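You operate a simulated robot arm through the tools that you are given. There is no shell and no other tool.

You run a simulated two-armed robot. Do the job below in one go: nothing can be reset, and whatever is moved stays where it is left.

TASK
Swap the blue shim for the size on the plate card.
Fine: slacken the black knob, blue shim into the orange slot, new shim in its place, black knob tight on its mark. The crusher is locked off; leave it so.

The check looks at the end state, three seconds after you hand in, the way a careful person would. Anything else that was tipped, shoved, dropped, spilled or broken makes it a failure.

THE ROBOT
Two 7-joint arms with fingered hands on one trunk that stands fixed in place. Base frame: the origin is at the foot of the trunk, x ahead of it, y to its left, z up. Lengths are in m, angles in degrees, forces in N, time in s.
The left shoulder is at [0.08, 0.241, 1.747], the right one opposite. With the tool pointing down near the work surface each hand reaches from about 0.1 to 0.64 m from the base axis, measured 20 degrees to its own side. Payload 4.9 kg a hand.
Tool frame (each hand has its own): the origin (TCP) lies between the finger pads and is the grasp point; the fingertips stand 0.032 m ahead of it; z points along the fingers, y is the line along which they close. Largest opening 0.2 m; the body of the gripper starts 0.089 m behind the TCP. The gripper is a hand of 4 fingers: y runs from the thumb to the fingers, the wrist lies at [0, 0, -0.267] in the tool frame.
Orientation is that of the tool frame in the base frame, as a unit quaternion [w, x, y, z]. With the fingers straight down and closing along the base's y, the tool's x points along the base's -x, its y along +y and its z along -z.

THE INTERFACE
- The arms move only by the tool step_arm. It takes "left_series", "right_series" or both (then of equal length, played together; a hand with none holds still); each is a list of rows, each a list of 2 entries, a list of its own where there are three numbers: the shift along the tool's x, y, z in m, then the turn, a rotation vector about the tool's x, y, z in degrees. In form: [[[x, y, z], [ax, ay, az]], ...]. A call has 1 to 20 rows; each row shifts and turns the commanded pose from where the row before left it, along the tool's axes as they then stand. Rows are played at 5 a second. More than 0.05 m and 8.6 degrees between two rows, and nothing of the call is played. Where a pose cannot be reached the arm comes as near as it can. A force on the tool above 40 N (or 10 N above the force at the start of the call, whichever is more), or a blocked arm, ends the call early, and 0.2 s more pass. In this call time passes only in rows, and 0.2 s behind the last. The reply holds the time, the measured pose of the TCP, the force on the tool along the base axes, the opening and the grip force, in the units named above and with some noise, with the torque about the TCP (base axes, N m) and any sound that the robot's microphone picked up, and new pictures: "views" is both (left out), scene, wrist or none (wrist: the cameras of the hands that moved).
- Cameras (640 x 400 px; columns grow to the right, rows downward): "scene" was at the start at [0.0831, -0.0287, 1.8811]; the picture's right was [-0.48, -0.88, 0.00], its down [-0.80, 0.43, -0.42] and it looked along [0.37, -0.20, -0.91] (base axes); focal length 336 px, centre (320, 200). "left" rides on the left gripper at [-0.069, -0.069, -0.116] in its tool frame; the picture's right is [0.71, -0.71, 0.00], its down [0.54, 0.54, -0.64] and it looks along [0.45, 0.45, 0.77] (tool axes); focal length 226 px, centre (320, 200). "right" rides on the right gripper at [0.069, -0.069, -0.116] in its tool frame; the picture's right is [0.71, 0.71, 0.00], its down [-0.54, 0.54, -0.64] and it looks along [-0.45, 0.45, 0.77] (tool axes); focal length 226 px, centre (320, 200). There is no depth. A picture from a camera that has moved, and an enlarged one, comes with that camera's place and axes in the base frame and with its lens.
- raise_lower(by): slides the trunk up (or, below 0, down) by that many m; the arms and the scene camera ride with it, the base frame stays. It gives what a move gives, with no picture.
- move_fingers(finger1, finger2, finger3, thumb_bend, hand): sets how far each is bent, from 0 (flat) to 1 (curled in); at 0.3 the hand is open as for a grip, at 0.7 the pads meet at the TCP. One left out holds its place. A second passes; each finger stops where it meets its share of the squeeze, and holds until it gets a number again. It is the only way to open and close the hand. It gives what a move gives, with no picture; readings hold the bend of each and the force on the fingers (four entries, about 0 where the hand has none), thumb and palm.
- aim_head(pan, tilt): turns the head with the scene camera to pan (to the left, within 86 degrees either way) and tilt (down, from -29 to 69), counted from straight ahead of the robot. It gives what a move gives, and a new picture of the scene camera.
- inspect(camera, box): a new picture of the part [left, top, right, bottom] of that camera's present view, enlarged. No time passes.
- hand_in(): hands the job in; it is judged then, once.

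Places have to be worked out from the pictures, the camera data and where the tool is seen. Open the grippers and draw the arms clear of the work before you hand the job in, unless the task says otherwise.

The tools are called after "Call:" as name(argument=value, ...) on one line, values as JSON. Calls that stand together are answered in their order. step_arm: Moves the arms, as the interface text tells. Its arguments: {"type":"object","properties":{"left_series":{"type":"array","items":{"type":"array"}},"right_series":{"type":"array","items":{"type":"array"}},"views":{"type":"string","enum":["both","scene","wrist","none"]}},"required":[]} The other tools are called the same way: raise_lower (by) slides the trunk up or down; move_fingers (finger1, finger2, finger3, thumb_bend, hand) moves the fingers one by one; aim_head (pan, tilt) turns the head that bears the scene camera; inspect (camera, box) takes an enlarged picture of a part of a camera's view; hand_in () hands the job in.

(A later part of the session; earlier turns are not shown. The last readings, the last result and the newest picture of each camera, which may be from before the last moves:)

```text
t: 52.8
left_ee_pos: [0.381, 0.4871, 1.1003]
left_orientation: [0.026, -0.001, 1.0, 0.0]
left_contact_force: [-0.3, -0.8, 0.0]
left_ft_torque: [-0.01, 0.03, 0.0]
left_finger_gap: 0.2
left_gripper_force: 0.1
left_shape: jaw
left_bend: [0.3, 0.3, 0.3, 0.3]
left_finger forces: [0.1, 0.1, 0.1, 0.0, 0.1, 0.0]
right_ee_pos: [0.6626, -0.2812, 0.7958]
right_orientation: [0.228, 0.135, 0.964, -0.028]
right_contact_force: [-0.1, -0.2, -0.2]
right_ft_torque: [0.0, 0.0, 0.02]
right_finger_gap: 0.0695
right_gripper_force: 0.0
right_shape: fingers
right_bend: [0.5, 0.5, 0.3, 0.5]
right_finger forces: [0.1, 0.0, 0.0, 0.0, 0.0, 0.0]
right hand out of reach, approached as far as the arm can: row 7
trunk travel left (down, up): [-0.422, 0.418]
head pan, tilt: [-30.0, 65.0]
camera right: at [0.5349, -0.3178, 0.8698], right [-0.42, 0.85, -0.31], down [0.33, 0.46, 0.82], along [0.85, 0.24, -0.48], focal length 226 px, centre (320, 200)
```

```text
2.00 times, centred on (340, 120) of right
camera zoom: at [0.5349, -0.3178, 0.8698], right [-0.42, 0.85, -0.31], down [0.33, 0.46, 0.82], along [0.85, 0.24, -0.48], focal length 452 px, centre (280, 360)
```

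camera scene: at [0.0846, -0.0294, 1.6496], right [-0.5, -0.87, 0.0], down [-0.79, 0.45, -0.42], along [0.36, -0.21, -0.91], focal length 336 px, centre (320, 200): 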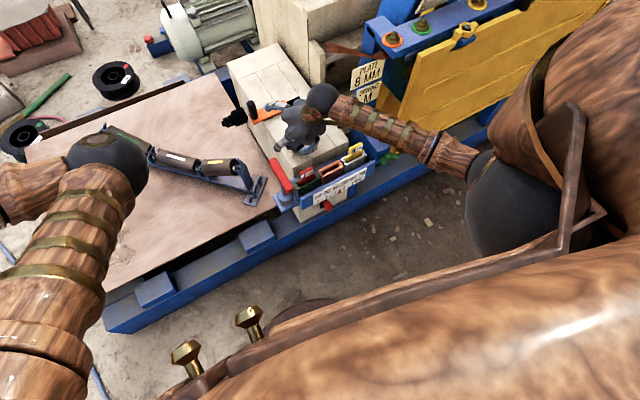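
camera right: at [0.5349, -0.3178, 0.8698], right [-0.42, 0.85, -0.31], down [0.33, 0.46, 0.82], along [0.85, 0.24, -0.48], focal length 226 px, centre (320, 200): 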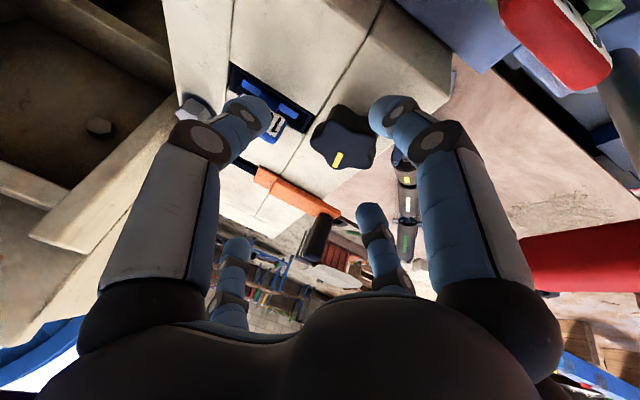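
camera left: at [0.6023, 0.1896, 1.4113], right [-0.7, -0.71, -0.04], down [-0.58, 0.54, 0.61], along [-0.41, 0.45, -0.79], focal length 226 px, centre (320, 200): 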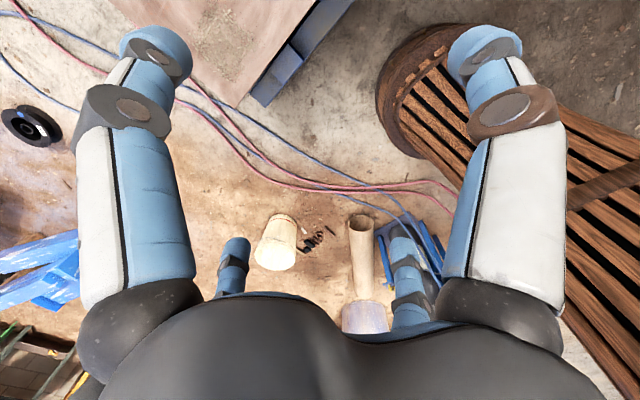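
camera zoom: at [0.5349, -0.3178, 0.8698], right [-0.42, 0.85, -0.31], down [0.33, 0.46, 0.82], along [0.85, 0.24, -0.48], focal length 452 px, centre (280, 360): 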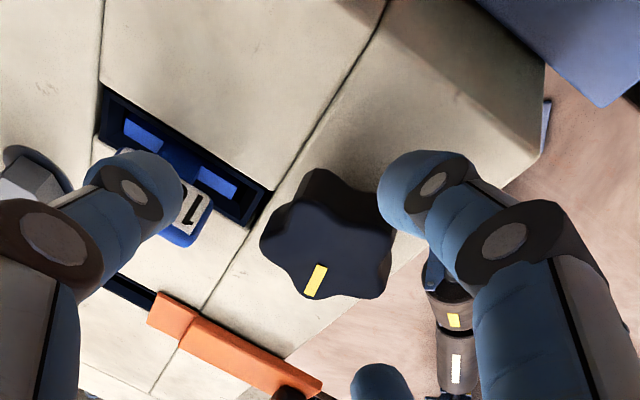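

The knob has turned about 46 degrees so far, and the hand reached its limit at this yaw. I turn back to a yaw of about -2 degrees, where the thumb faces a valley, re-centre over the knob axis and come down for the second stroke.

Call:
step_arm(right_series=[[[0, 0, 0], [-3.1, 0, -6.27]], [[0, 0, 0], [-3.1, 0, -6.27]], [[-0.0074, 0.0045, 0.0037], [0, 0, 0]], [[0, 0, 0], [0, 0, 0]]], views="none")

Call:
move_fingers(hand="right", finger1=0.52)

Call:
inspect(camera="right", box=[220, 20, 460, 220])

```text
t: 53.8
left_ee_pos: [0.3793, 0.4876, 1.1008]
left_orientation: [0.026, -0.001, 1.0, -0.001]
left_contact_force: [-0.5, -0.4, -0.2]
left_ft_torque: [0.05, 0.01, -0.01]
left_finger_gap: 0.2002
left_gripper_force: 0.0
left_shape: jaw
left_bend: [0.3, 0.3, 0.3, 0.3]
left_finger forces: [0.0, 0.0, 0.0, 0.1, 0.0, 0.0]
right_ee_pos: [0.6713, -0.2756, 0.796]
right_orientation: [0.23, 0.015, 0.973, 0.0]
right_contact_force: [-0.1, -0.6, -0.3]
right_ft_torque: [0.01, 0.0, 0.02]
right_finger_gap: 0.0693
right_gripper_force: 0.1
right_shape: fingers
right_bend: [0.5, 0.5, 0.3, 0.5]
right_finger forces: [0.1, 0.0, 0.0, 0.0, 0.0, 0.1]
trunk travel left (down, up): [-0.422, 0.418]
head pan, tilt: [-30.0, 65.0]
```

```text
t: 54.8
left_ee_pos: [0.381, 0.4889, 1.1013]
left_orientation: [0.025, 0.0, 1.0, 0.0]
left_contact_force: [-0.6, -0.5, 0.1]
left_ft_torque: [-0.05, 0.01, -0.02]
left_finger_gap: 0.1999
left_gripper_force: 0.2
left_shape: jaw
left_bend: [0.3, 0.3, 0.3, 0.3]
left_finger forces: [0.1, 0.0, 0.1, 0.1, 0.0, 0.0]
right_ee_pos: [0.6722, -0.275, 0.7965]
right_orientation: [0.231, 0.015, 0.973, -0.001]
right_contact_force: [0.2, -0.4, -0.2]
right_ft_torque: [0.0, 0.01, -0.01]
right_finger_gap: 0.0659
right_gripper_force: 0.0
right_shape: fingers
right_bend: [0.52, 0.5, 0.3, 0.5]
right_finger forces: [0.1, 0.0, 0.0, 0.0, 0.1, 0.0]
trunk travel left (down, up): [-0.422, 0.418]
head pan, tilt: [-30.0, 65.0]
```

```text
2.00 times, centred on (340, 120) of right
camera zoom: at [0.5559, -0.3419, 0.8696], right [-0.61, 0.73, -0.31], down [0.21, 0.53, 0.82], along [0.76, 0.44, -0.48], focal length 452 px, centre (280, 360)
```

zoom: 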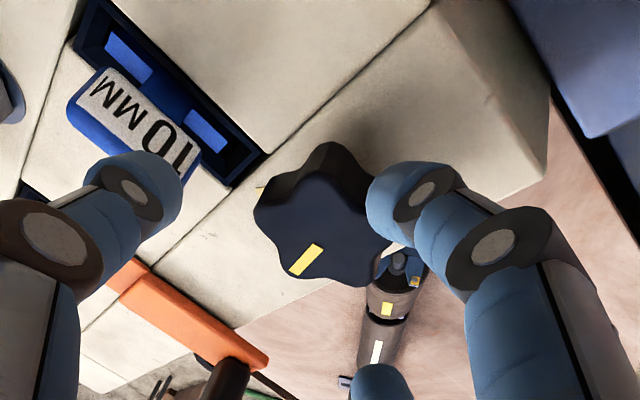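

I lower the trunk by 0.032 and close the thumb, finger2 and finger1 on the knob for the second stroke.

Call:
raise_lower(by=-0.032)

Call:
move_fingers(hand="right", finger1=0.6, finger2=0.68, thumb_bend=0.68)

Call:
inspect(camera="right", box=[220, 20, 460, 220])

```text
t: 55.6
left_ee_pos: [0.3799, 0.4891, 1.0688]
left_orientation: [0.026, -0.001, 1.0, 0.0]
left_contact_force: [-0.5, 0.6, 0.1]
left_ft_torque: [-0.03, -0.03, 0.0]
left_finger_gap: 0.2
left_gripper_force: 0.1
left_shape: jaw
left_bend: [0.3, 0.3, 0.3, 0.3]
left_finger forces: [0.1, 0.1, 0.0, 0.0, 0.0, 0.1]
right_ee_pos: [0.6717, -0.2758, 0.7645]
right_orientation: [0.231, 0.015, 0.973, -0.001]
right_contact_force: [0.2, 0.9, 0.2]
right_ft_torque: [-0.05, 0.03, -0.01]
right_finger_gap: 0.0653
right_gripper_force: 0.5
right_shape: fingers
right_bend: [0.52, 0.5, 0.3, 0.5]
right_finger forces: [0.2, 0.0, 0.0, 0.0, 0.0, 0.1]
trunk travel left (down, up): [-0.39, 0.45]
head pan, tilt: [-30.0, 65.0]
```

```text
t: 56.6
left_ee_pos: [0.3801, 0.4878, 1.069]
left_orientation: [0.027, 0.0, 1.0, 0.0]
left_contact_force: [0.5, -0.7, -0.1]
left_ft_torque: [0.01, -0.02, 0.01]
left_finger_gap: 0.1999
left_gripper_force: 0.1
left_shape: jaw
left_bend: [0.3, 0.3, 0.3, 0.3]
left_finger forces: [0.0, 0.0, 0.0, 0.0, 0.0, 0.0]
right_ee_pos: [0.6718, -0.2759, 0.7641]
right_orientation: [0.232, 0.016, 0.973, -0.001]
right_contact_force: [-9.1, -5.8, -2.9]
right_ft_torque: [-0.03, 0.39, 0.0]
right_finger_gap: 0.0445
right_gripper_force: 14.0
right_shape: fingers
right_bend: [0.55, 0.61, 0.3, 0.63]
right_finger forces: [8.1, 6.8, 0.0, 0.1, 12.7, 0.0]
trunk travel left (down, up): [-0.39, 0.45]
head pan, tilt: [-30.0, 65.0]
```

```text
2.00 times, centred on (340, 120) of right
camera zoom: at [0.5553, -0.3428, 0.8375], right [-0.61, 0.73, -0.31], down [0.21, 0.53, 0.82], along [0.76, 0.43, -0.48], focal length 452 px, centre (280, 360)
```

zoom: 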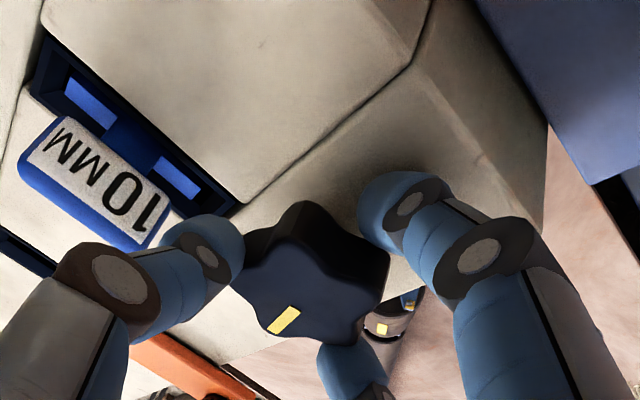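

A clean three-finger grip with no load from the block. I turn 45 degrees more counter-clockwise.

Call:
step_arm(right_series=[[[0, 0, 0], [-2.25, 0, -4.46]], [[0, 0, 0], [-2.25, 0, -4.46]], [[0, 0, 0], [-2.25, 0, -4.46]], [[0, 0, 0], [-2.25, 0, -4.46]], [[0, 0, 0], [-2.25, 0, -4.46]], [[0, 0, 0], [-2.25, 0, -4.46]], [[0, 0, 0], [-2.25, 0, -4.46]], [[0, 0, 0], [-2.25, 0, -4.46]], [[0, 0, 0], [-2.25, 0, -4.46]]], views="wrist")

Call:
inspect(camera="right", box=[220, 20, 460, 220])

```text
t: 58.6
left_ee_pos: [0.3801, 0.487, 1.0691]
left_orientation: [0.026, -0.001, 1.0, 0.0]
left_contact_force: [0.0, 0.8, -0.4]
left_ft_torque: [-0.01, -0.03, -0.01]
left_finger_gap: 0.1999
left_gripper_force: 0.0
left_shape: jaw
left_bend: [0.3, 0.3, 0.3, 0.3]
left_finger forces: [0.0, 0.1, 0.1, 0.1, 0.0, 0.0]
right_ee_pos: [0.673, -0.2772, 0.7644]
right_orientation: [0.215, -0.358, 0.904, 0.088]
right_contact_force: [2.9, -13.6, 2.5]
right_ft_torque: [-0.52, 0.0, -0.05]
right_finger_gap: 0.045
right_gripper_force: 15.6
right_shape: fingers
right_bend: [0.55, 0.61, 0.3, 0.62]
right_finger forces: [8.2, 5.8, 0.1, 0.1, 16.7, 0.0]
trunk travel left (down, up): [-0.39, 0.45]
head pan, tilt: [-30.0, 65.0]
camera right: at [0.6364, -0.4063, 0.8367], right [-0.94, 0.08, -0.32], down [-0.23, 0.52, 0.82], along [0.23, 0.85, -0.47], focal length 226 px, centre (320, 200)
```

right: 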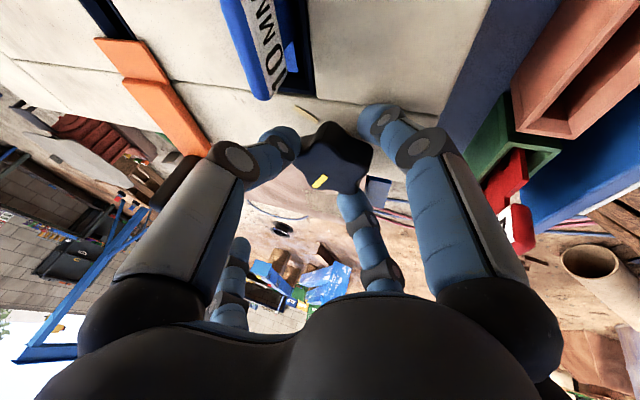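

```text
2.00 times, centred on (340, 120) of right
camera zoom: at [0.6364, -0.4063, 0.8367], right [-0.94, 0.08, -0.32], down [-0.23, 0.52, 0.82], along [0.23, 0.85, -0.47], focal length 452 px, centre (280, 360)
```

zoom: 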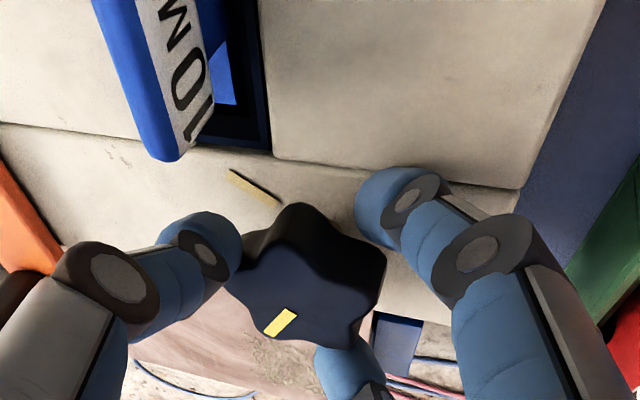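

The knob is now about 90 degrees from its mark. I release it the same way (thumb and finger2 open, lift, then finger1) and rise well clear.

Call:
move_fingers(hand="right", finger2=0.5, thumb_bend=0.52)

Call:
step_arm(right_series=[[[-0.0045, 0, -0.0089], [0, 0, 0]], [[-0.0045, 0, -0.0089], [0, 0, 0]], [[-0.009, 0, -0.0178], [0, 0, 0]], [[-0.009, 0, -0.0178], [0, 0, 0]], [[-0.009, 0, -0.0178], [0, 0, 0]], [[0, 0, 0], [0, 0, 0]]], views="both")

```text
t: 59.6
left_ee_pos: [0.3805, 0.4872, 1.0697]
left_orientation: [0.027, 0.0, 1.0, 0.001]
left_contact_force: [0.4, 1.0, -0.3]
left_ft_torque: [0.03, 0.0, -0.01]
left_finger_gap: 0.2
left_gripper_force: 0.1
left_shape: jaw
left_bend: [0.3, 0.3, 0.3, 0.3]
left_finger forces: [0.0, 0.0, 0.0, 0.1, 0.0, 0.0]
right_ee_pos: [0.6707, -0.2762, 0.7636]
right_orientation: [0.216, -0.358, 0.904, 0.089]
right_contact_force: [-7.2, -6.3, -1.0]
right_ft_torque: [-0.28, 0.33, 0.01]
right_finger_gap: 0.0597
right_gripper_force: 4.5
right_shape: fingers
right_bend: [0.54, 0.5, 0.3, 0.52]
right_finger forces: [9.1, 0.1, 0.1, 0.1, 0.0, 0.1]
trunk travel left (down, up): [-0.39, 0.45]
head pan, tilt: [-30.0, 65.0]
```

```text
t: 61.0
left_ee_pos: [0.381, 0.4885, 1.0682]
left_orientation: [0.026, -0.001, 1.0, 0.001]
left_contact_force: [0.1, -0.7, -0.7]
left_ft_torque: [-0.03, -0.02, -0.03]
left_finger_gap: 0.1997
left_gripper_force: 0.1
left_shape: jaw
left_bend: [0.3, 0.3, 0.3, 0.3]
left_finger forces: [0.0, 0.0, 0.1, 0.0, 0.0, 0.1]
right_ee_pos: [0.6734, -0.2765, 0.8452]
right_orientation: [0.215, -0.358, 0.904, 0.089]
right_contact_force: [0.1, -0.1, 0.6]
right_ft_torque: [0.01, 0.0, 0.01]
right_finger_gap: 0.05
right_gripper_force: 0.0
right_shape: fingers
right_bend: [0.59, 0.5, 0.3, 0.52]
right_finger forces: [0.1, 0.0, 0.0, 0.1, 0.0, 0.0]
trunk travel left (down, up): [-0.39, 0.45]
head pan, tilt: [-30.0, 65.0]
camera scene: at [0.0831, -0.0303, 1.6176], right [-0.5, -0.87, 0.0], down [-0.79, 0.45, -0.42], along [0.37, -0.21, -0.91], focal length 336 px, centre (320, 200)
camera right: at [0.6364, -0.4051, 0.9172], right [-0.94, 0.08, -0.32], down [-0.23, 0.52, 0.82], along [0.23, 0.85, -0.47], focal length 226 px, centre (320, 200)
```

scene: 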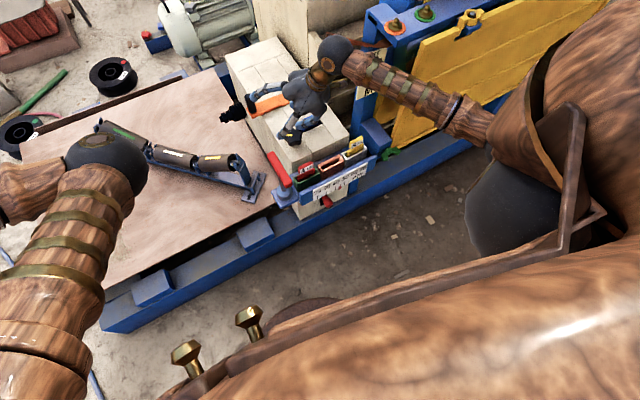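
right: 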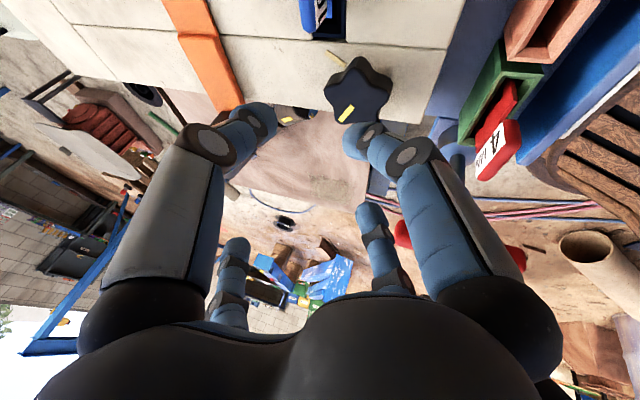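

The hand is clear of the knob. I turn the hand back to zero yaw, tilt to 30 degrees, and shift over to above the blue shim at about (0.70, -0.35, 0.84).

Call:
step_arm(right_series=[[[0, 0, 0], [3.24, -0.05, 6.39]], [[0, 0, 0], [3.24, -0.05, 6.39]], [[0, 0, 0], [3.24, -0.05, 6.39]], [[0, 0, 0], [3.24, -0.05, 6.39]], [[0, 0, 0], [3.24, -0.05, 6.39]], [[0, 0, 0], [3.24, -0.05, 6.39]], [[0, 0, 0], [0, -3.1, 0]], [[-0.0068, -0.0245, 0.0059], [0, 0, 0]], [[-0.0068, -0.0245, 0.0059], [0, 0, 0]], [[-0.0068, -0.0245, 0.0059], [0, 0, 0]], [[0, 0, 0], [0, 0, 0]]], views="both")

```text
t: 63.4
left_ee_pos: [0.3801, 0.4881, 1.0675]
left_orientation: [0.026, -0.002, 1.0, 0.0]
left_contact_force: [-0.4, -0.3, 0.5]
left_ft_torque: [-0.03, 0.01, -0.03]
left_finger_gap: 0.2
left_gripper_force: 0.1
left_shape: jaw
left_bend: [0.3, 0.3, 0.3, 0.3]
left_finger forces: [0.0, 0.0, 0.0, 0.1, 0.0, 0.0]
right_ee_pos: [0.6995, -0.349, 0.838]
right_orientation: [0.259, -0.002, 0.966, 0.004]
right_contact_force: [0.2, -0.6, 0.7]
right_ft_torque: [-0.04, 0.01, -0.01]
right_finger_gap: 0.0497
right_gripper_force: 0.1
right_shape: fingers
right_bend: [0.59, 0.5, 0.3, 0.52]
right_finger forces: [0.1, 0.0, 0.0, 0.0, 0.1, 0.1]
trunk travel left (down, up): [-0.39, 0.45]
head pan, tilt: [-30.0, 65.0]
camera scene: at [0.083, -0.0298, 1.6176], right [-0.5, -0.87, 0.0], down [-0.79, 0.45, -0.42], along [0.37, -0.21, -0.91], focal length 336 px, centre (320, 200)
camera right: at [0.5813, -0.4202, 0.9053], right [-0.62, 0.71, -0.35], down [0.14, 0.54, 0.83], along [0.78, 0.46, -0.43], focal length 226 px, centre (320, 200)
```

scene: 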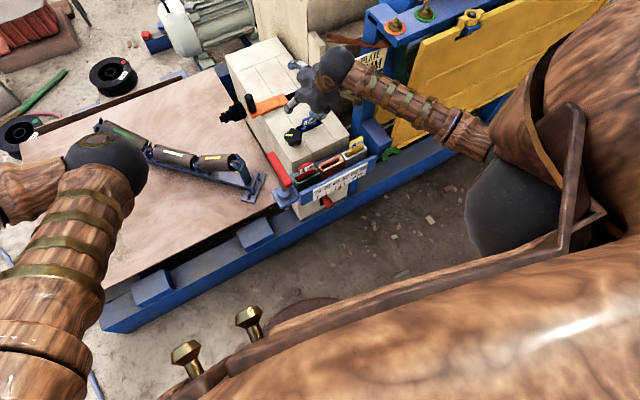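
right: 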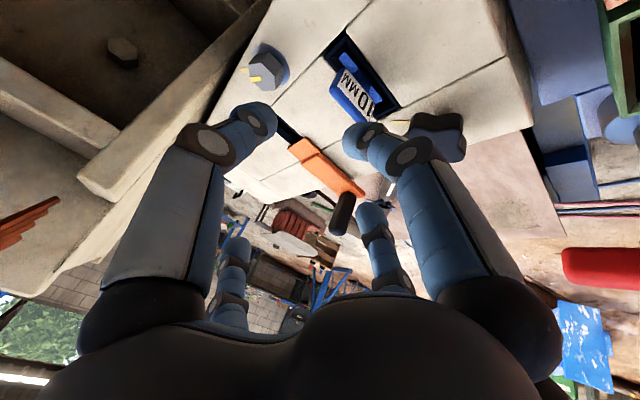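

Now I curl finger1 out of the way, since it would hang low over the block, and look at where the fingers sit relative to the blue tab.

Call:
move_fingers(hand="right", finger1=1.0, finger2=0.52, thumb_bend=0.52)

Call:
inspect(camera="right", box=[0, 0, 640, 400])

Call:
inspect(camera="right", box=[200, 0, 440, 150])

Call:
inspect(camera="scene", box=[250, 40, 410, 190])

```text
t: 64.4
left_ee_pos: [0.3808, 0.4893, 1.0687]
left_orientation: [0.024, -0.001, 1.0, 0.0]
left_contact_force: [0.2, -0.2, 0.5]
left_ft_torque: [0.01, 0.0, 0.02]
left_finger_gap: 0.1999
left_gripper_force: 0.1
left_shape: jaw
left_bend: [0.3, 0.3, 0.3, 0.3]
left_finger forces: [0.0, 0.1, 0.0, 0.0, 0.1, 0.1]
right_ee_pos: [0.7002, -0.3507, 0.839]
right_orientation: [0.259, -0.001, 0.966, 0.004]
right_contact_force: [0.3, 0.8, 0.5]
right_ft_torque: [-0.01, -0.02, -0.01]
right_finger_gap: 0.0817
right_gripper_force: 0.0
right_shape: fingers
right_bend: [1.0, 0.52, 0.3, 0.52]
right_finger forces: [0.1, 0.1, 0.0, 0.1, 0.0, 0.0]
trunk travel left (down, up): [-0.39, 0.45]
head pan, tilt: [-30.0, 65.0]
```

```text
1.00 times, centred on (320, 200) of right (not enlarged: the box is as wide or as high as the picture)
camera zoom: at [0.5813, -0.4203, 0.9053], right [-0.62, 0.71, -0.35], down [0.14, 0.54, 0.83], along [0.78, 0.46, -0.43], focal length 226 px, centre (320, 200)
```

zoom: 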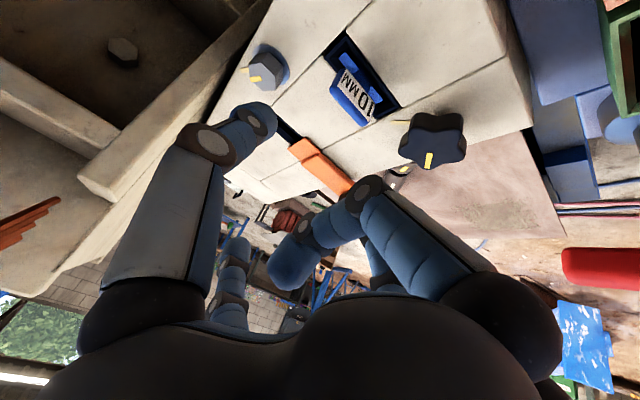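

```text
2.67 times, centred on (320, 75) of right
camera zoom: at [0.5813, -0.4203, 0.9053], right [-0.62, 0.71, -0.35], down [0.14, 0.54, 0.83], along [0.78, 0.46, -0.43], focal length 603 px, centre (320, 533)
```

zoom: 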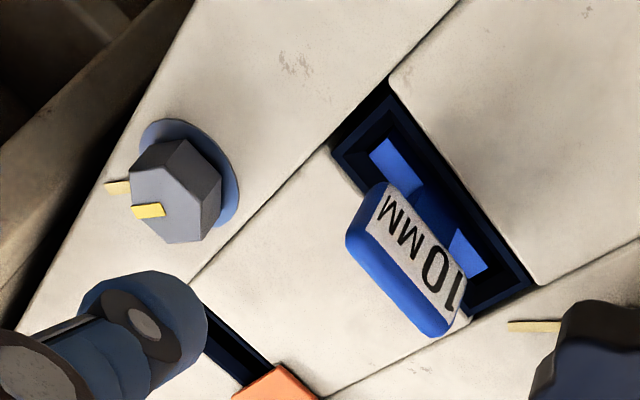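

```text
2.67 times, centred on (330, 115) of scene
camera zoom: at [0.0829, -0.0304, 1.6176], right [-0.5, -0.87, 0.0], down [-0.79, 0.45, -0.42], along [0.37, -0.21, -0.91], focal length 897 px, centre (293, 427)
```

zoom: 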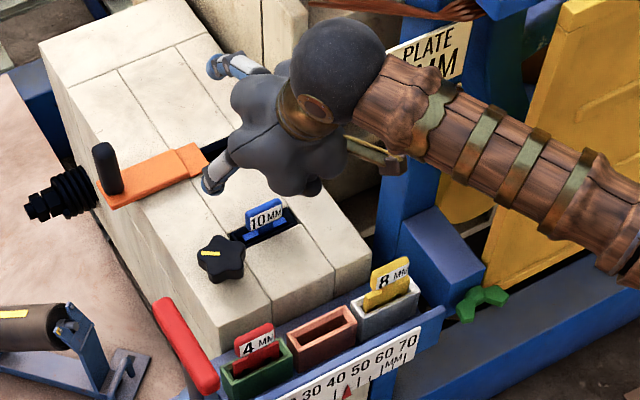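

The view is good: the tab spans y about -0.3775 to -0.330, centred near (0.709, -0.3535), with its top at z 0.737. I align the TCP over it, then lower with the trunk.

Call:
step_arm(right_series=[[[-0.0078, -0.003, 0.0045], [0, 0, 0]], [[0, 0, 0], [0, 0, 0]]], views="none")

Call:
raise_lower(by=-0.05)

Call:
inspect(camera="right", box=[200, 30, 440, 230])

Call:
inspect(camera="scene", box=[270, 70, 370, 170])

```text
t: 65.0
left_ee_pos: [0.38, 0.4875, 1.0685]
left_orientation: [0.026, -0.001, 1.0, 0.0]
left_contact_force: [1.1, 0.0, 0.7]
left_ft_torque: [0.01, 0.01, -0.03]
left_finger_gap: 0.2001
left_gripper_force: 0.0
left_shape: jaw
left_bend: [0.3, 0.3, 0.3, 0.3]
left_finger forces: [0.0, 0.0, 0.0, 0.0, 0.1, 0.1]
right_ee_pos: [0.7066, -0.3534, 0.8384]
right_orientation: [0.26, -0.002, 0.966, 0.003]
right_contact_force: [-0.5, -0.3, -0.1]
right_ft_torque: [-0.01, 0.04, -0.01]
right_finger_gap: 0.0815
right_gripper_force: 0.1
right_shape: fingers
right_bend: [1.0, 0.52, 0.3, 0.52]
right_finger forces: [0.1, 0.0, 0.0, 0.0, 0.1, 0.0]
trunk travel left (down, up): [-0.39, 0.45]
head pan, tilt: [-30.0, 65.0]
```

```text
t: 65.9
left_ee_pos: [0.381, 0.4892, 1.0192]
left_orientation: [0.026, -0.001, 1.0, -0.001]
left_contact_force: [0.2, 0.0, -0.1]
left_ft_torque: [0.02, -0.01, -0.01]
left_finger_gap: 0.1999
left_gripper_force: 0.1
left_shape: jaw
left_bend: [0.3, 0.3, 0.3, 0.3]
left_finger forces: [0.1, 0.1, 0.0, 0.0, 0.0, 0.1]
right_ee_pos: [0.707, -0.3524, 0.7878]
right_orientation: [0.26, -0.002, 0.966, 0.005]
right_contact_force: [0.2, -0.3, -0.6]
right_ft_torque: [0.0, 0.01, -0.05]
right_finger_gap: 0.0818
right_gripper_force: 0.0
right_shape: fingers
right_bend: [1.0, 0.52, 0.3, 0.52]
right_finger forces: [0.0, 0.1, 0.0, 0.1, 0.0, 0.0]
trunk travel left (down, up): [-0.34, 0.5]
head pan, tilt: [-30.0, 65.0]
```

```text
2.00 times, centred on (320, 130) of right
camera zoom: at [0.5897, -0.4231, 0.8551], right [-0.62, 0.71, -0.35], down [0.14, 0.54, 0.83], along [0.78, 0.46, -0.43], focal length 452 px, centre (320, 340)
```

zoom: 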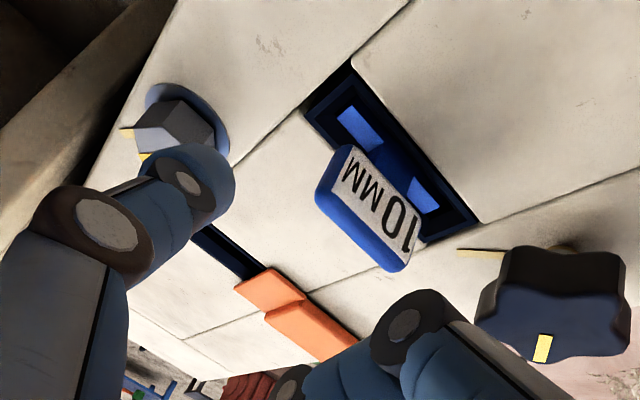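

```text
4.00 times, centred on (320, 120) of scene
camera zoom: at [0.0825, -0.0303, 1.5676], right [-0.5, -0.87, 0.0], down [-0.78, 0.45, -0.42], along [0.37, -0.21, -0.91], focal length 1346 px, centre (320, 520)
```

zoom: 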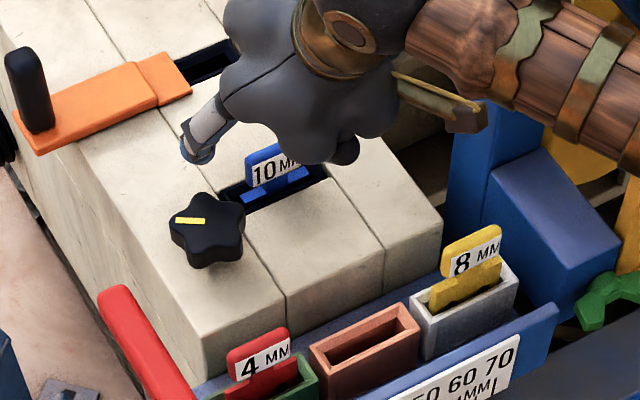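

The TCP is aligned within 2 mm of the tab centre, and finger2 passes clear of the knob. I lower 36 mm more and check for contact.

Call:
step_arm(right_series=[[[0, -0.0015, 0], [0, 0, 0]], [[0, 0, 0], [0, 0, 0]]], views="none")

Call:
raise_lower(by=-0.036)

Call:
inspect(camera="right", box=[200, 30, 440, 230])

```text
t: 66.5
left_ee_pos: [0.3794, 0.4881, 1.0185]
left_orientation: [0.025, -0.001, 1.0, 0.0]
left_contact_force: [0.5, 0.3, -0.4]
left_ft_torque: [-0.02, 0.05, 0.02]
left_finger_gap: 0.2
left_gripper_force: 0.1
left_shape: jaw
left_bend: [0.3, 0.3, 0.3, 0.3]
left_finger forces: [0.0, 0.1, 0.0, 0.0, 0.0, 0.0]
right_ee_pos: [0.7077, -0.3552, 0.7888]
right_orientation: [0.259, -0.001, 0.966, 0.003]
right_contact_force: [0.1, -0.5, 1.1]
right_ft_torque: [-0.03, 0.0, 0.0]
right_finger_gap: 0.0819
right_gripper_force: 0.0
right_shape: fingers
right_bend: [1.0, 0.52, 0.3, 0.52]
right_finger forces: [0.1, 0.0, 0.0, 0.0, 0.0, 0.1]
trunk travel left (down, up): [-0.34, 0.5]
head pan, tilt: [-30.0, 65.0]
```

```text
t: 67.3
left_ee_pos: [0.3803, 0.4878, 0.9832]
left_orientation: [0.026, -0.001, 1.0, 0.0]
left_contact_force: [0.5, -0.2, 0.0]
left_ft_torque: [-0.01, -0.02, 0.0]
left_finger_gap: 0.2001
left_gripper_force: 0.0
left_shape: jaw
left_bend: [0.3, 0.3, 0.3, 0.3]
left_finger forces: [0.1, 0.0, 0.0, 0.0, 0.0, 0.0]
right_ee_pos: [0.7084, -0.3549, 0.7522]
right_orientation: [0.26, -0.002, 0.966, 0.005]
right_contact_force: [-0.3, -0.2, 0.2]
right_ft_torque: [0.01, -0.04, 0.03]
right_finger_gap: 0.0816
right_gripper_force: 0.2
right_shape: fingers
right_bend: [1.0, 0.52, 0.3, 0.52]
right_finger forces: [0.0, 0.0, 0.1, 0.0, 0.0, 0.0]
trunk travel left (down, up): [-0.304, 0.536]
head pan, tilt: [-30.0, 65.0]
```

```text
2.00 times, centred on (320, 130) of right
camera zoom: at [0.5899, -0.4245, 0.8194], right [-0.62, 0.71, -0.35], down [0.14, 0.54, 0.83], along [0.78, 0.46, -0.43], focal length 452 px, centre (320, 340)
```

zoom: 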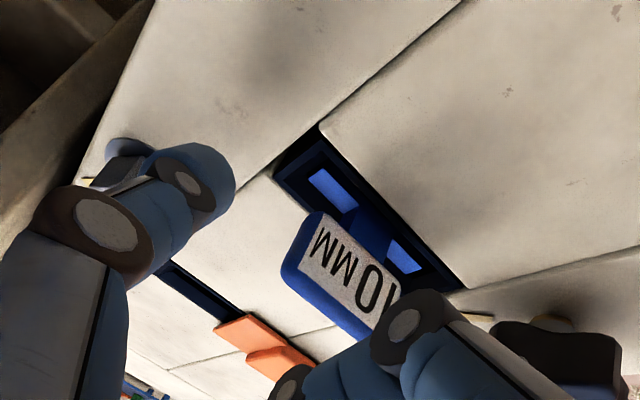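

No contact, and the tab lies between the thumb and finger2. I close those two on the tab's ends.

Call:
move_fingers(hand="right", finger2=0.7, thumb_bend=0.7)

Call:
inspect(camera="right", box=[200, 30, 440, 230])

Call:
inspect(camera="scene", box=[270, 60, 370, 160])

```text
t: 68.3
left_ee_pos: [0.3809, 0.4877, 0.9822]
left_orientation: [0.025, -0.001, 1.0, 0.001]
left_contact_force: [-0.2, -0.5, 0.3]
left_ft_torque: [0.04, -0.02, 0.01]
left_finger_gap: 0.2004
left_gripper_force: 0.0
left_shape: jaw
left_bend: [0.3, 0.3, 0.3, 0.3]
left_finger forces: [0.1, 0.0, 0.1, 0.0, 0.0, 0.1]
right_ee_pos: [0.7085, -0.3544, 0.7529]
right_orientation: [0.26, -0.001, 0.966, 0.003]
right_contact_force: [11.3, -6.3, 3.6]
right_ft_torque: [-0.13, -0.16, -0.02]
right_finger_gap: 0.0608
right_gripper_force: 7.8
right_shape: fingers
right_bend: [1.0, 0.68, 0.3, 0.67]
right_finger forces: [0.0, 4.5, 0.0, 0.0, 10.6, 0.0]
trunk travel left (down, up): [-0.304, 0.536]
head pan, tilt: [-30.0, 65.0]
```

```text
2.00 times, centred on (320, 130) of right
camera zoom: at [0.5909, -0.4253, 0.819], right [-0.61, 0.71, -0.35], down [0.14, 0.54, 0.83], along [0.78, 0.46, -0.43], focal length 452 px, centre (320, 340)
```

zoom: 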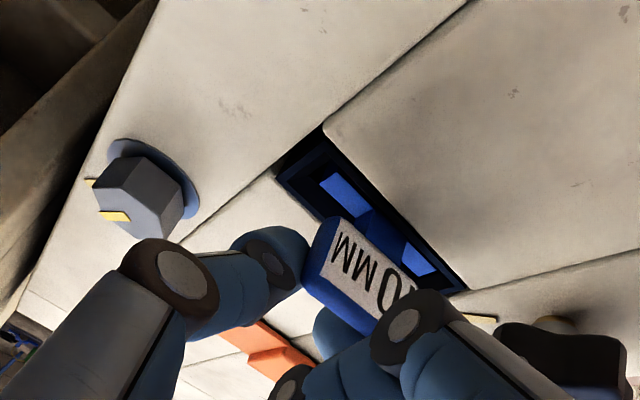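

```text
4.00 times, centred on (320, 110) of scene
camera zoom: at [0.0837, -0.0308, 1.5316], right [-0.5, -0.87, 0.0], down [-0.79, 0.45, -0.42], along [0.37, -0.21, -0.91], focal length 1346 px, centre (320, 560)
```

zoom: 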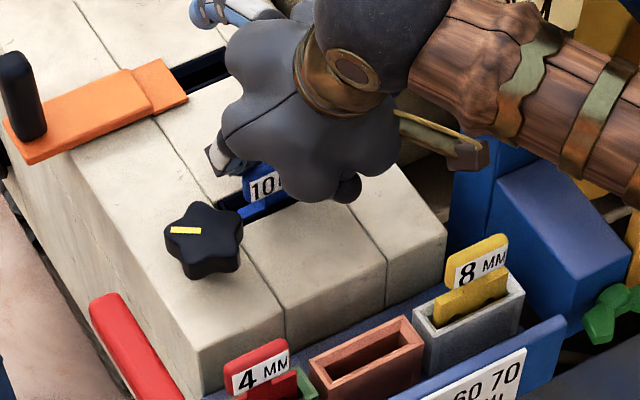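

The fingertips reach too far forward (+x 11 N), because the tilt carries them ahead at tab height. I open slightly, shift back 14 mm and down 5 mm so the pads centre on the tab ends, and grip again.

Call:
move_fingers(hand="right", finger2=0.55, thumb_bend=0.55)

Call:
step_arm(right_series=[[[0.0121, 0, -0.007], [0, 0, 0]], [[0.0025, 0, 0.0043], [0, 0, 0]], [[0, 0, 0], [0, 0, 0]]], views="none")

Call:
inspect(camera="right", box=[200, 30, 440, 230])

```text
t: 69.3
left_ee_pos: [0.3803, 0.4884, 0.9827]
left_orientation: [0.025, -0.002, 1.0, 0.0]
left_contact_force: [0.2, -0.4, 0.0]
left_ft_torque: [0.0, 0.01, -0.02]
left_finger_gap: 0.2001
left_gripper_force: 0.0
left_shape: jaw
left_bend: [0.3, 0.3, 0.3, 0.3]
left_finger forces: [0.0, 0.1, 0.0, 0.1, 0.0, 0.1]
right_ee_pos: [0.7082, -0.3539, 0.7527]
right_orientation: [0.259, -0.002, 0.966, 0.004]
right_contact_force: [-0.1, -0.4, -1.0]
right_ft_torque: [0.0, 0.01, 0.0]
right_finger_gap: 0.0771
right_gripper_force: 0.0
right_shape: fingers
right_bend: [1.0, 0.55, 0.3, 0.55]
right_finger forces: [0.0, 0.0, 0.1, 0.1, 0.0, 0.0]
trunk travel left (down, up): [-0.304, 0.536]
head pan, tilt: [-30.0, 65.0]
```

```text
t: 70.1
left_ee_pos: [0.3794, 0.4886, 0.9833]
left_orientation: [0.027, -0.001, 1.0, 0.0]
left_contact_force: [0.1, 0.5, -0.7]
left_ft_torque: [-0.02, 0.01, -0.01]
left_finger_gap: 0.2001
left_gripper_force: 0.0
left_shape: jaw
left_bend: [0.3, 0.3, 0.3, 0.3]
left_finger forces: [0.0, 0.0, 0.0, 0.0, 0.0, 0.0]
right_ee_pos: [0.6947, -0.3551, 0.7475]
right_orientation: [0.261, 0.0, 0.965, 0.003]
right_contact_force: [1.9, -2.3, 6.0]
right_ft_torque: [0.32, -0.04, -0.15]
right_finger_gap: 0.0771
right_gripper_force: 2.8
right_shape: fingers
right_bend: [1.0, 0.56, 0.3, 0.55]
right_finger forces: [0.0, 6.2, 0.0, 0.0, 0.0, 0.0]
trunk travel left (down, up): [-0.304, 0.536]
head pan, tilt: [-30.0, 65.0]
```

```text
2.00 times, centred on (320, 130) of right
camera zoom: at [0.5758, -0.4246, 0.8146], right [-0.61, 0.71, -0.35], down [0.14, 0.54, 0.83], along [0.78, 0.46, -0.43], focal length 452 px, centre (320, 340)
```

zoom: 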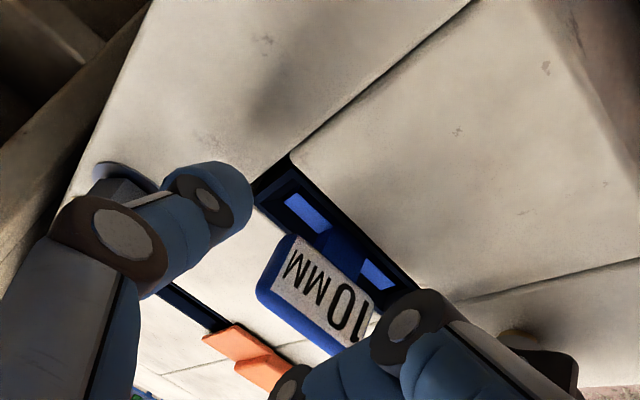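

Finger2 brushes the knob with 6 N; closing moves it away from there. I close the thumb and finger2 on the tab now.

Call:
move_fingers(hand="right", finger2=0.72, thumb_bend=0.72)

Call:
inspect(camera="right", box=[200, 30, 440, 230])

```text
t: 71.1
left_ee_pos: [0.3798, 0.4883, 0.983]
left_orientation: [0.026, 0.0, 1.0, 0.001]
left_contact_force: [-0.1, -0.8, 0.4]
left_ft_torque: [-0.01, 0.02, 0.02]
left_finger_gap: 0.1998
left_gripper_force: 0.1
left_shape: jaw
left_bend: [0.3, 0.3, 0.3, 0.3]
left_finger forces: [0.1, 0.0, 0.0, 0.0, 0.0, 0.1]
right_ee_pos: [0.6932, -0.3545, 0.749]
right_orientation: [0.259, -0.001, 0.966, 0.003]
right_contact_force: [0.5, -8.1, 5.8]
right_ft_torque: [0.06, 0.0, -0.09]
right_finger_gap: 0.0645
right_gripper_force: 17.1
right_shape: fingers
right_bend: [1.0, 0.59, 0.3, 0.65]
right_finger forces: [0.1, 18.1, 0.0, 0.0, 15.6, 0.1]
trunk travel left (down, up): [-0.304, 0.536]
head pan, tilt: [-30.0, 65.0]
```

```text
2.00 times, centred on (320, 130) of right
camera zoom: at [0.5755, -0.4249, 0.8145], right [-0.61, 0.71, -0.35], down [0.14, 0.54, 0.83], along [0.78, 0.46, -0.43], focal length 452 px, centre (320, 340)
```

zoom: 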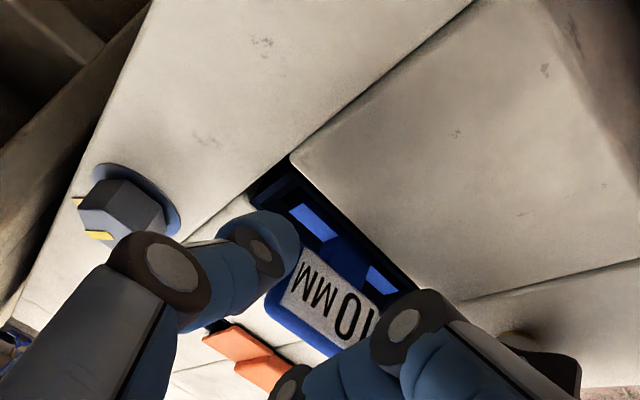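

The grip reads 18 N and 16 N on the tab ends. I lift gently by 8 mm and check whether the shim comes free.

Call:
step_arm(right_series=[[[-0.002, 0, -0.0035], [0, 0, 0]], [[-0.002, 0, -0.0035], [0, 0, 0]]], views="wrist")

Call:
inspect(camera="right", box=[200, 30, 440, 230])

```text
t: 71.7
left_ee_pos: [0.3803, 0.4879, 0.9826]
left_orientation: [0.025, -0.001, 1.0, 0.0]
left_contact_force: [0.8, -0.4, -0.1]
left_ft_torque: [0.0, -0.01, -0.01]
left_finger_gap: 0.1998
left_gripper_force: 0.0
left_shape: jaw
left_bend: [0.3, 0.3, 0.3, 0.3]
left_finger forces: [0.0, 0.1, 0.1, 0.0, 0.0, 0.0]
right_ee_pos: [0.694, -0.3536, 0.7549]
right_orientation: [0.259, -0.002, 0.966, 0.004]
right_contact_force: [0.7, -2.8, -5.6]
right_ft_torque: [-0.09, 0.07, -0.05]
right_finger_gap: 0.0639
right_gripper_force: 11.3
right_shape: fingers
right_bend: [1.0, 0.59, 0.3, 0.66]
right_finger forces: [0.0, 10.2, 0.0, 0.0, 12.2, 0.0]
trunk travel left (down, up): [-0.304, 0.536]
head pan, tilt: [-30.0, 65.0]
camera right: at [0.5759, -0.4236, 0.8211], right [-0.62, 0.71, -0.35], down [0.14, 0.54, 0.83], along [0.77, 0.46, -0.43], focal length 226 px, centre (320, 200)
```

right: 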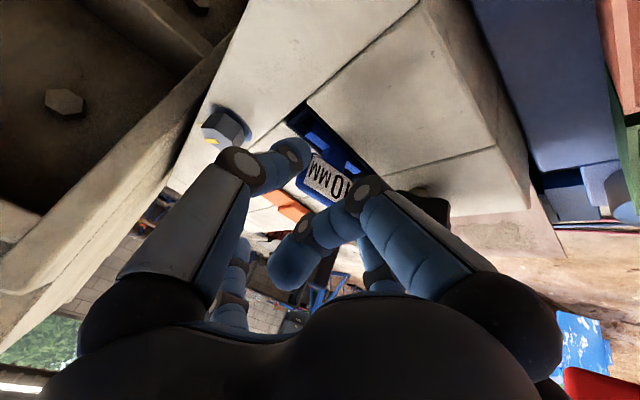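

```text
2.00 times, centred on (320, 130) of right
camera zoom: at [0.5759, -0.4236, 0.8211], right [-0.62, 0.71, -0.35], down [0.14, 0.54, 0.83], along [0.77, 0.46, -0.43], focal length 452 px, centre (320, 340)
```

zoom: 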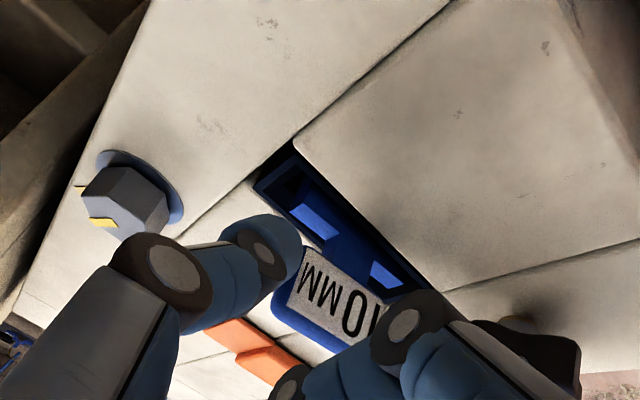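

The shim is rising with the hand against only 6 N. I raise the trunk by 0.03 to draw it further out, then check.

Call:
raise_lower(by=0.03)

Call:
inspect(camera="right", box=[200, 30, 440, 230])

Call:
inspect(camera="scene", box=[270, 60, 370, 160])

```text
t: 72.5
left_ee_pos: [0.38, 0.4882, 1.0124]
left_orientation: [0.025, -0.001, 1.0, 0.0]
left_contact_force: [0.1, 0.0, -0.1]
left_ft_torque: [0.02, 0.02, 0.03]
left_finger_gap: 0.2001
left_gripper_force: 0.1
left_shape: jaw
left_bend: [0.3, 0.3, 0.3, 0.3]
left_finger forces: [0.1, 0.1, 0.1, 0.0, 0.0, 0.0]
right_ee_pos: [0.6936, -0.3534, 0.7839]
right_orientation: [0.26, -0.002, 0.966, 0.005]
right_contact_force: [-0.2, 0.3, -3.5]
right_ft_torque: [0.0, 0.09, 0.0]
right_finger_gap: 0.0626
right_gripper_force: 10.8
right_shape: fingers
right_bend: [1.0, 0.58, 0.3, 0.66]
right_finger forces: [0.0, 11.7, 0.0, 0.0, 10.8, 0.1]
trunk travel left (down, up): [-0.334, 0.506]
head pan, tilt: [-30.0, 65.0]
```

```text
2.00 times, centred on (320, 130) of right
camera zoom: at [0.5765, -0.424, 0.8515], right [-0.62, 0.71, -0.35], down [0.14, 0.54, 0.83], along [0.77, 0.46, -0.43], focal length 452 px, centre (320, 340)
```

zoom: 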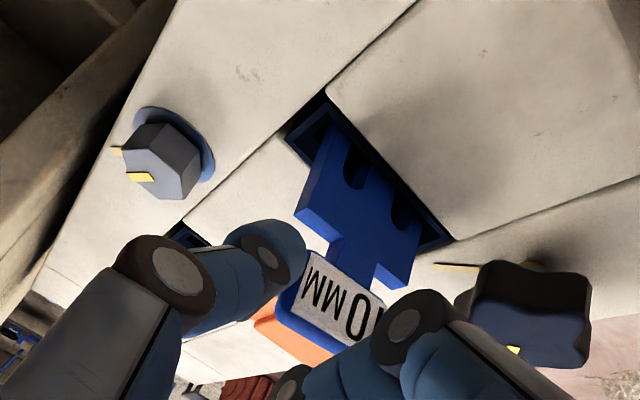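

```text
4.00 times, centred on (320, 110) of scene
camera zoom: at [0.0839, -0.0306, 1.5615], right [-0.5, -0.87, 0.0], down [-0.79, 0.45, -0.42], along [0.37, -0.21, -0.91], focal length 1346 px, centre (320, 560)
```

zoom: 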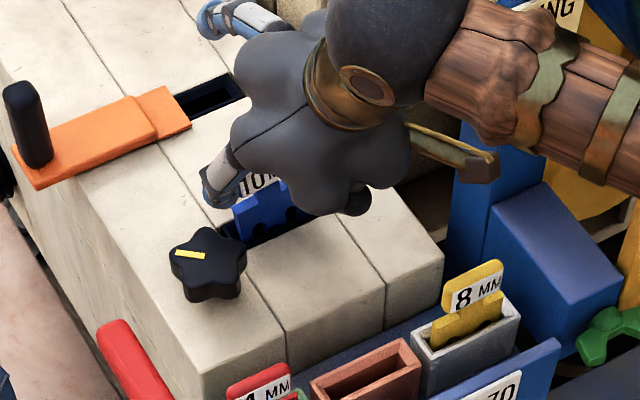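

The shim slides out cleanly: a flat plate with two notches below the tab, held square. I raise 0.07 more to clear the slot completely.

Call:
raise_lower(by=0.07)

Call:
inspect(camera="right", box=[160, 0, 480, 200])

Call:
inspect(camera="scene", box=[260, 60, 400, 200])

```text
t: 73.5
left_ee_pos: [0.3808, 0.4877, 1.0833]
left_orientation: [0.025, -0.001, 1.0, -0.001]
left_contact_force: [-0.2, 0.4, -0.6]
left_ft_torque: [0.03, 0.03, 0.0]
left_finger_gap: 0.2
left_gripper_force: 0.1
left_shape: jaw
left_bend: [0.3, 0.3, 0.3, 0.3]
left_finger forces: [0.0, 0.1, 0.0, 0.1, 0.0, 0.1]
right_ee_pos: [0.6936, -0.3548, 0.8542]
right_orientation: [0.259, -0.002, 0.966, 0.004]
right_contact_force: [-0.3, 0.2, -2.5]
right_ft_torque: [-0.02, 0.08, -0.02]
right_finger_gap: 0.0624
right_gripper_force: 11.3
right_shape: fingers
right_bend: [1.0, 0.58, 0.3, 0.66]
right_finger forces: [0.0, 11.5, 0.1, 0.1, 11.1, 0.0]
trunk travel left (down, up): [-0.404, 0.436]
head pan, tilt: [-30.0, 65.0]
```

```text
2.00 times, centred on (320, 100) of right
camera zoom: at [0.5763, -0.4244, 0.9216], right [-0.62, 0.71, -0.35], down [0.14, 0.54, 0.83], along [0.77, 0.46, -0.43], focal length 452 px, centre (320, 400)
```

zoom: 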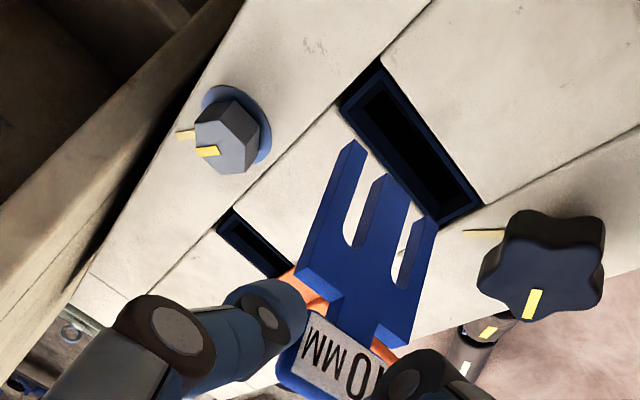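

```text
2.86 times, centred on (330, 130) of scene
camera zoom: at [0.0836, -0.0306, 1.6315], right [-0.5, -0.87, 0.0], down [-0.79, 0.45, -0.42], along [0.37, -0.21, -0.91], focal length 961 px, centre (291, 400)
```

zoom: 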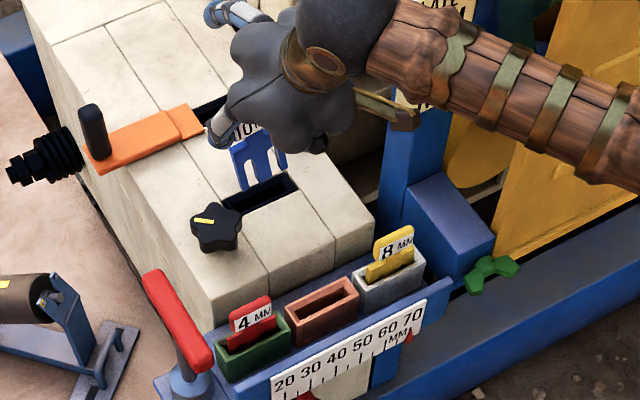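

The blue shim is fully out and held. I raise the trunk by 0.06 and draw the hand back over the rack, so the wrist camera can look at the orange slot ahead.

Call:
raise_lower(by=0.06)

Call:
step_arm(right_series=[[[0.026, 0, -0.015], [0, 0, 0]], [[0.026, 0, -0.015], [0, 0, 0]], [[0.026, 0, -0.015], [0, 0, 0]], [[0.026, 0, -0.015], [0, 0, 0]], [[0.026, 0, -0.015], [0, 0, 0]], [[0.026, 0, -0.015], [0, 0, 0]], [[0, 0, 0], [0, 0, 0]]], views="both")

Call:
inspect(camera="right", box=[200, 0, 520, 200])

```text
t: 74.5
left_ee_pos: [0.3804, 0.4881, 1.1424]
left_orientation: [0.026, -0.001, 1.0, 0.0]
left_contact_force: [0.2, -0.2, -0.3]
left_ft_torque: [0.0, -0.02, 0.01]
left_finger_gap: 0.2
left_gripper_force: 0.0
left_shape: jaw
left_bend: [0.3, 0.3, 0.3, 0.3]
left_finger forces: [0.0, 0.0, 0.1, 0.0, 0.0, 0.0]
right_ee_pos: [0.6952, -0.3545, 0.915]
right_orientation: [0.26, -0.002, 0.966, 0.005]
right_contact_force: [0.6, -0.5, -3.3]
right_ft_torque: [0.01, 0.07, -0.01]
right_finger_gap: 0.0622
right_gripper_force: 11.3
right_shape: fingers
right_bend: [1.0, 0.58, 0.3, 0.66]
right_finger forces: [0.0, 11.5, 0.0, 0.0, 11.0, 0.1]
trunk travel left (down, up): [-0.464, 0.376]
head pan, tilt: [-30.0, 65.0]
```

```text
t: 76.1
left_ee_pos: [0.3819, 0.4883, 1.1431]
left_orientation: [0.025, -0.001, 1.0, 0.0]
left_contact_force: [0.6, 0.2, 0.1]
left_ft_torque: [0.01, 0.01, -0.01]
left_finger_gap: 0.2001
left_gripper_force: 0.0
left_shape: jaw
left_bend: [0.3, 0.3, 0.3, 0.3]
left_finger forces: [0.1, 0.0, 0.1, 0.1, 0.1, 0.1]
right_ee_pos: [0.5156, -0.3556, 0.9153]
right_orientation: [0.259, -0.002, 0.966, 0.004]
right_contact_force: [0.3, -0.1, -3.9]
right_ft_torque: [-0.05, 0.04, 0.0]
right_finger_gap: 0.0624
right_gripper_force: 11.4
right_shape: fingers
right_bend: [1.0, 0.58, 0.3, 0.66]
right_finger forces: [0.0, 11.7, 0.0, 0.0, 11.1, 0.0]
trunk travel left (down, up): [-0.464, 0.376]
head pan, tilt: [-30.0, 65.0]
camera scene: at [0.084, -0.0306, 1.6915], right [-0.5, -0.87, 0.0], down [-0.79, 0.45, -0.42], along [0.37, -0.21, -0.91], focal length 336 px, centre (320, 200)
camera right: at [0.3973, -0.4254, 0.9806], right [-0.62, 0.71, -0.35], down [0.14, 0.54, 0.83], along [0.77, 0.46, -0.43], focal length 226 px, centre (320, 200)
```

scene: 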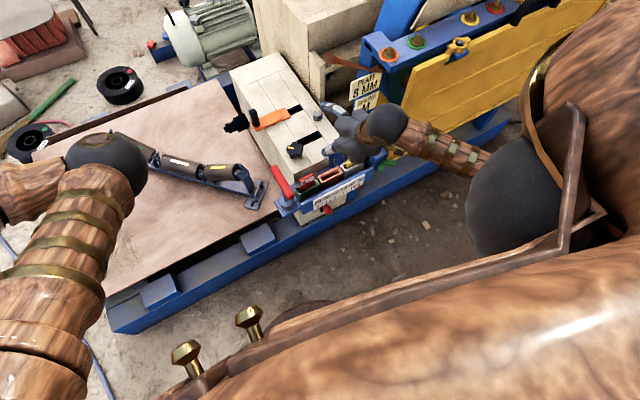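
right: 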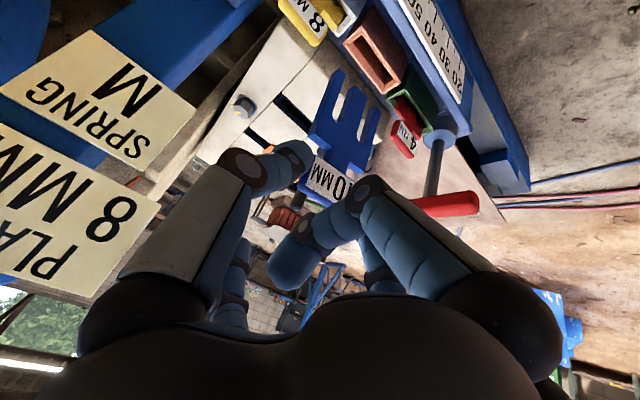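

```text
2.00 times, centred on (360, 100) of right
camera zoom: at [0.3973, -0.4254, 0.9806], right [-0.62, 0.71, -0.35], down [0.14, 0.54, 0.83], along [0.77, 0.46, -0.43], focal length 452 px, centre (240, 400)
```

zoom: 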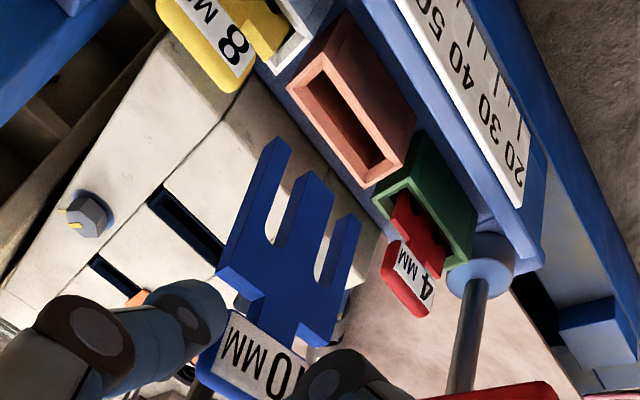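

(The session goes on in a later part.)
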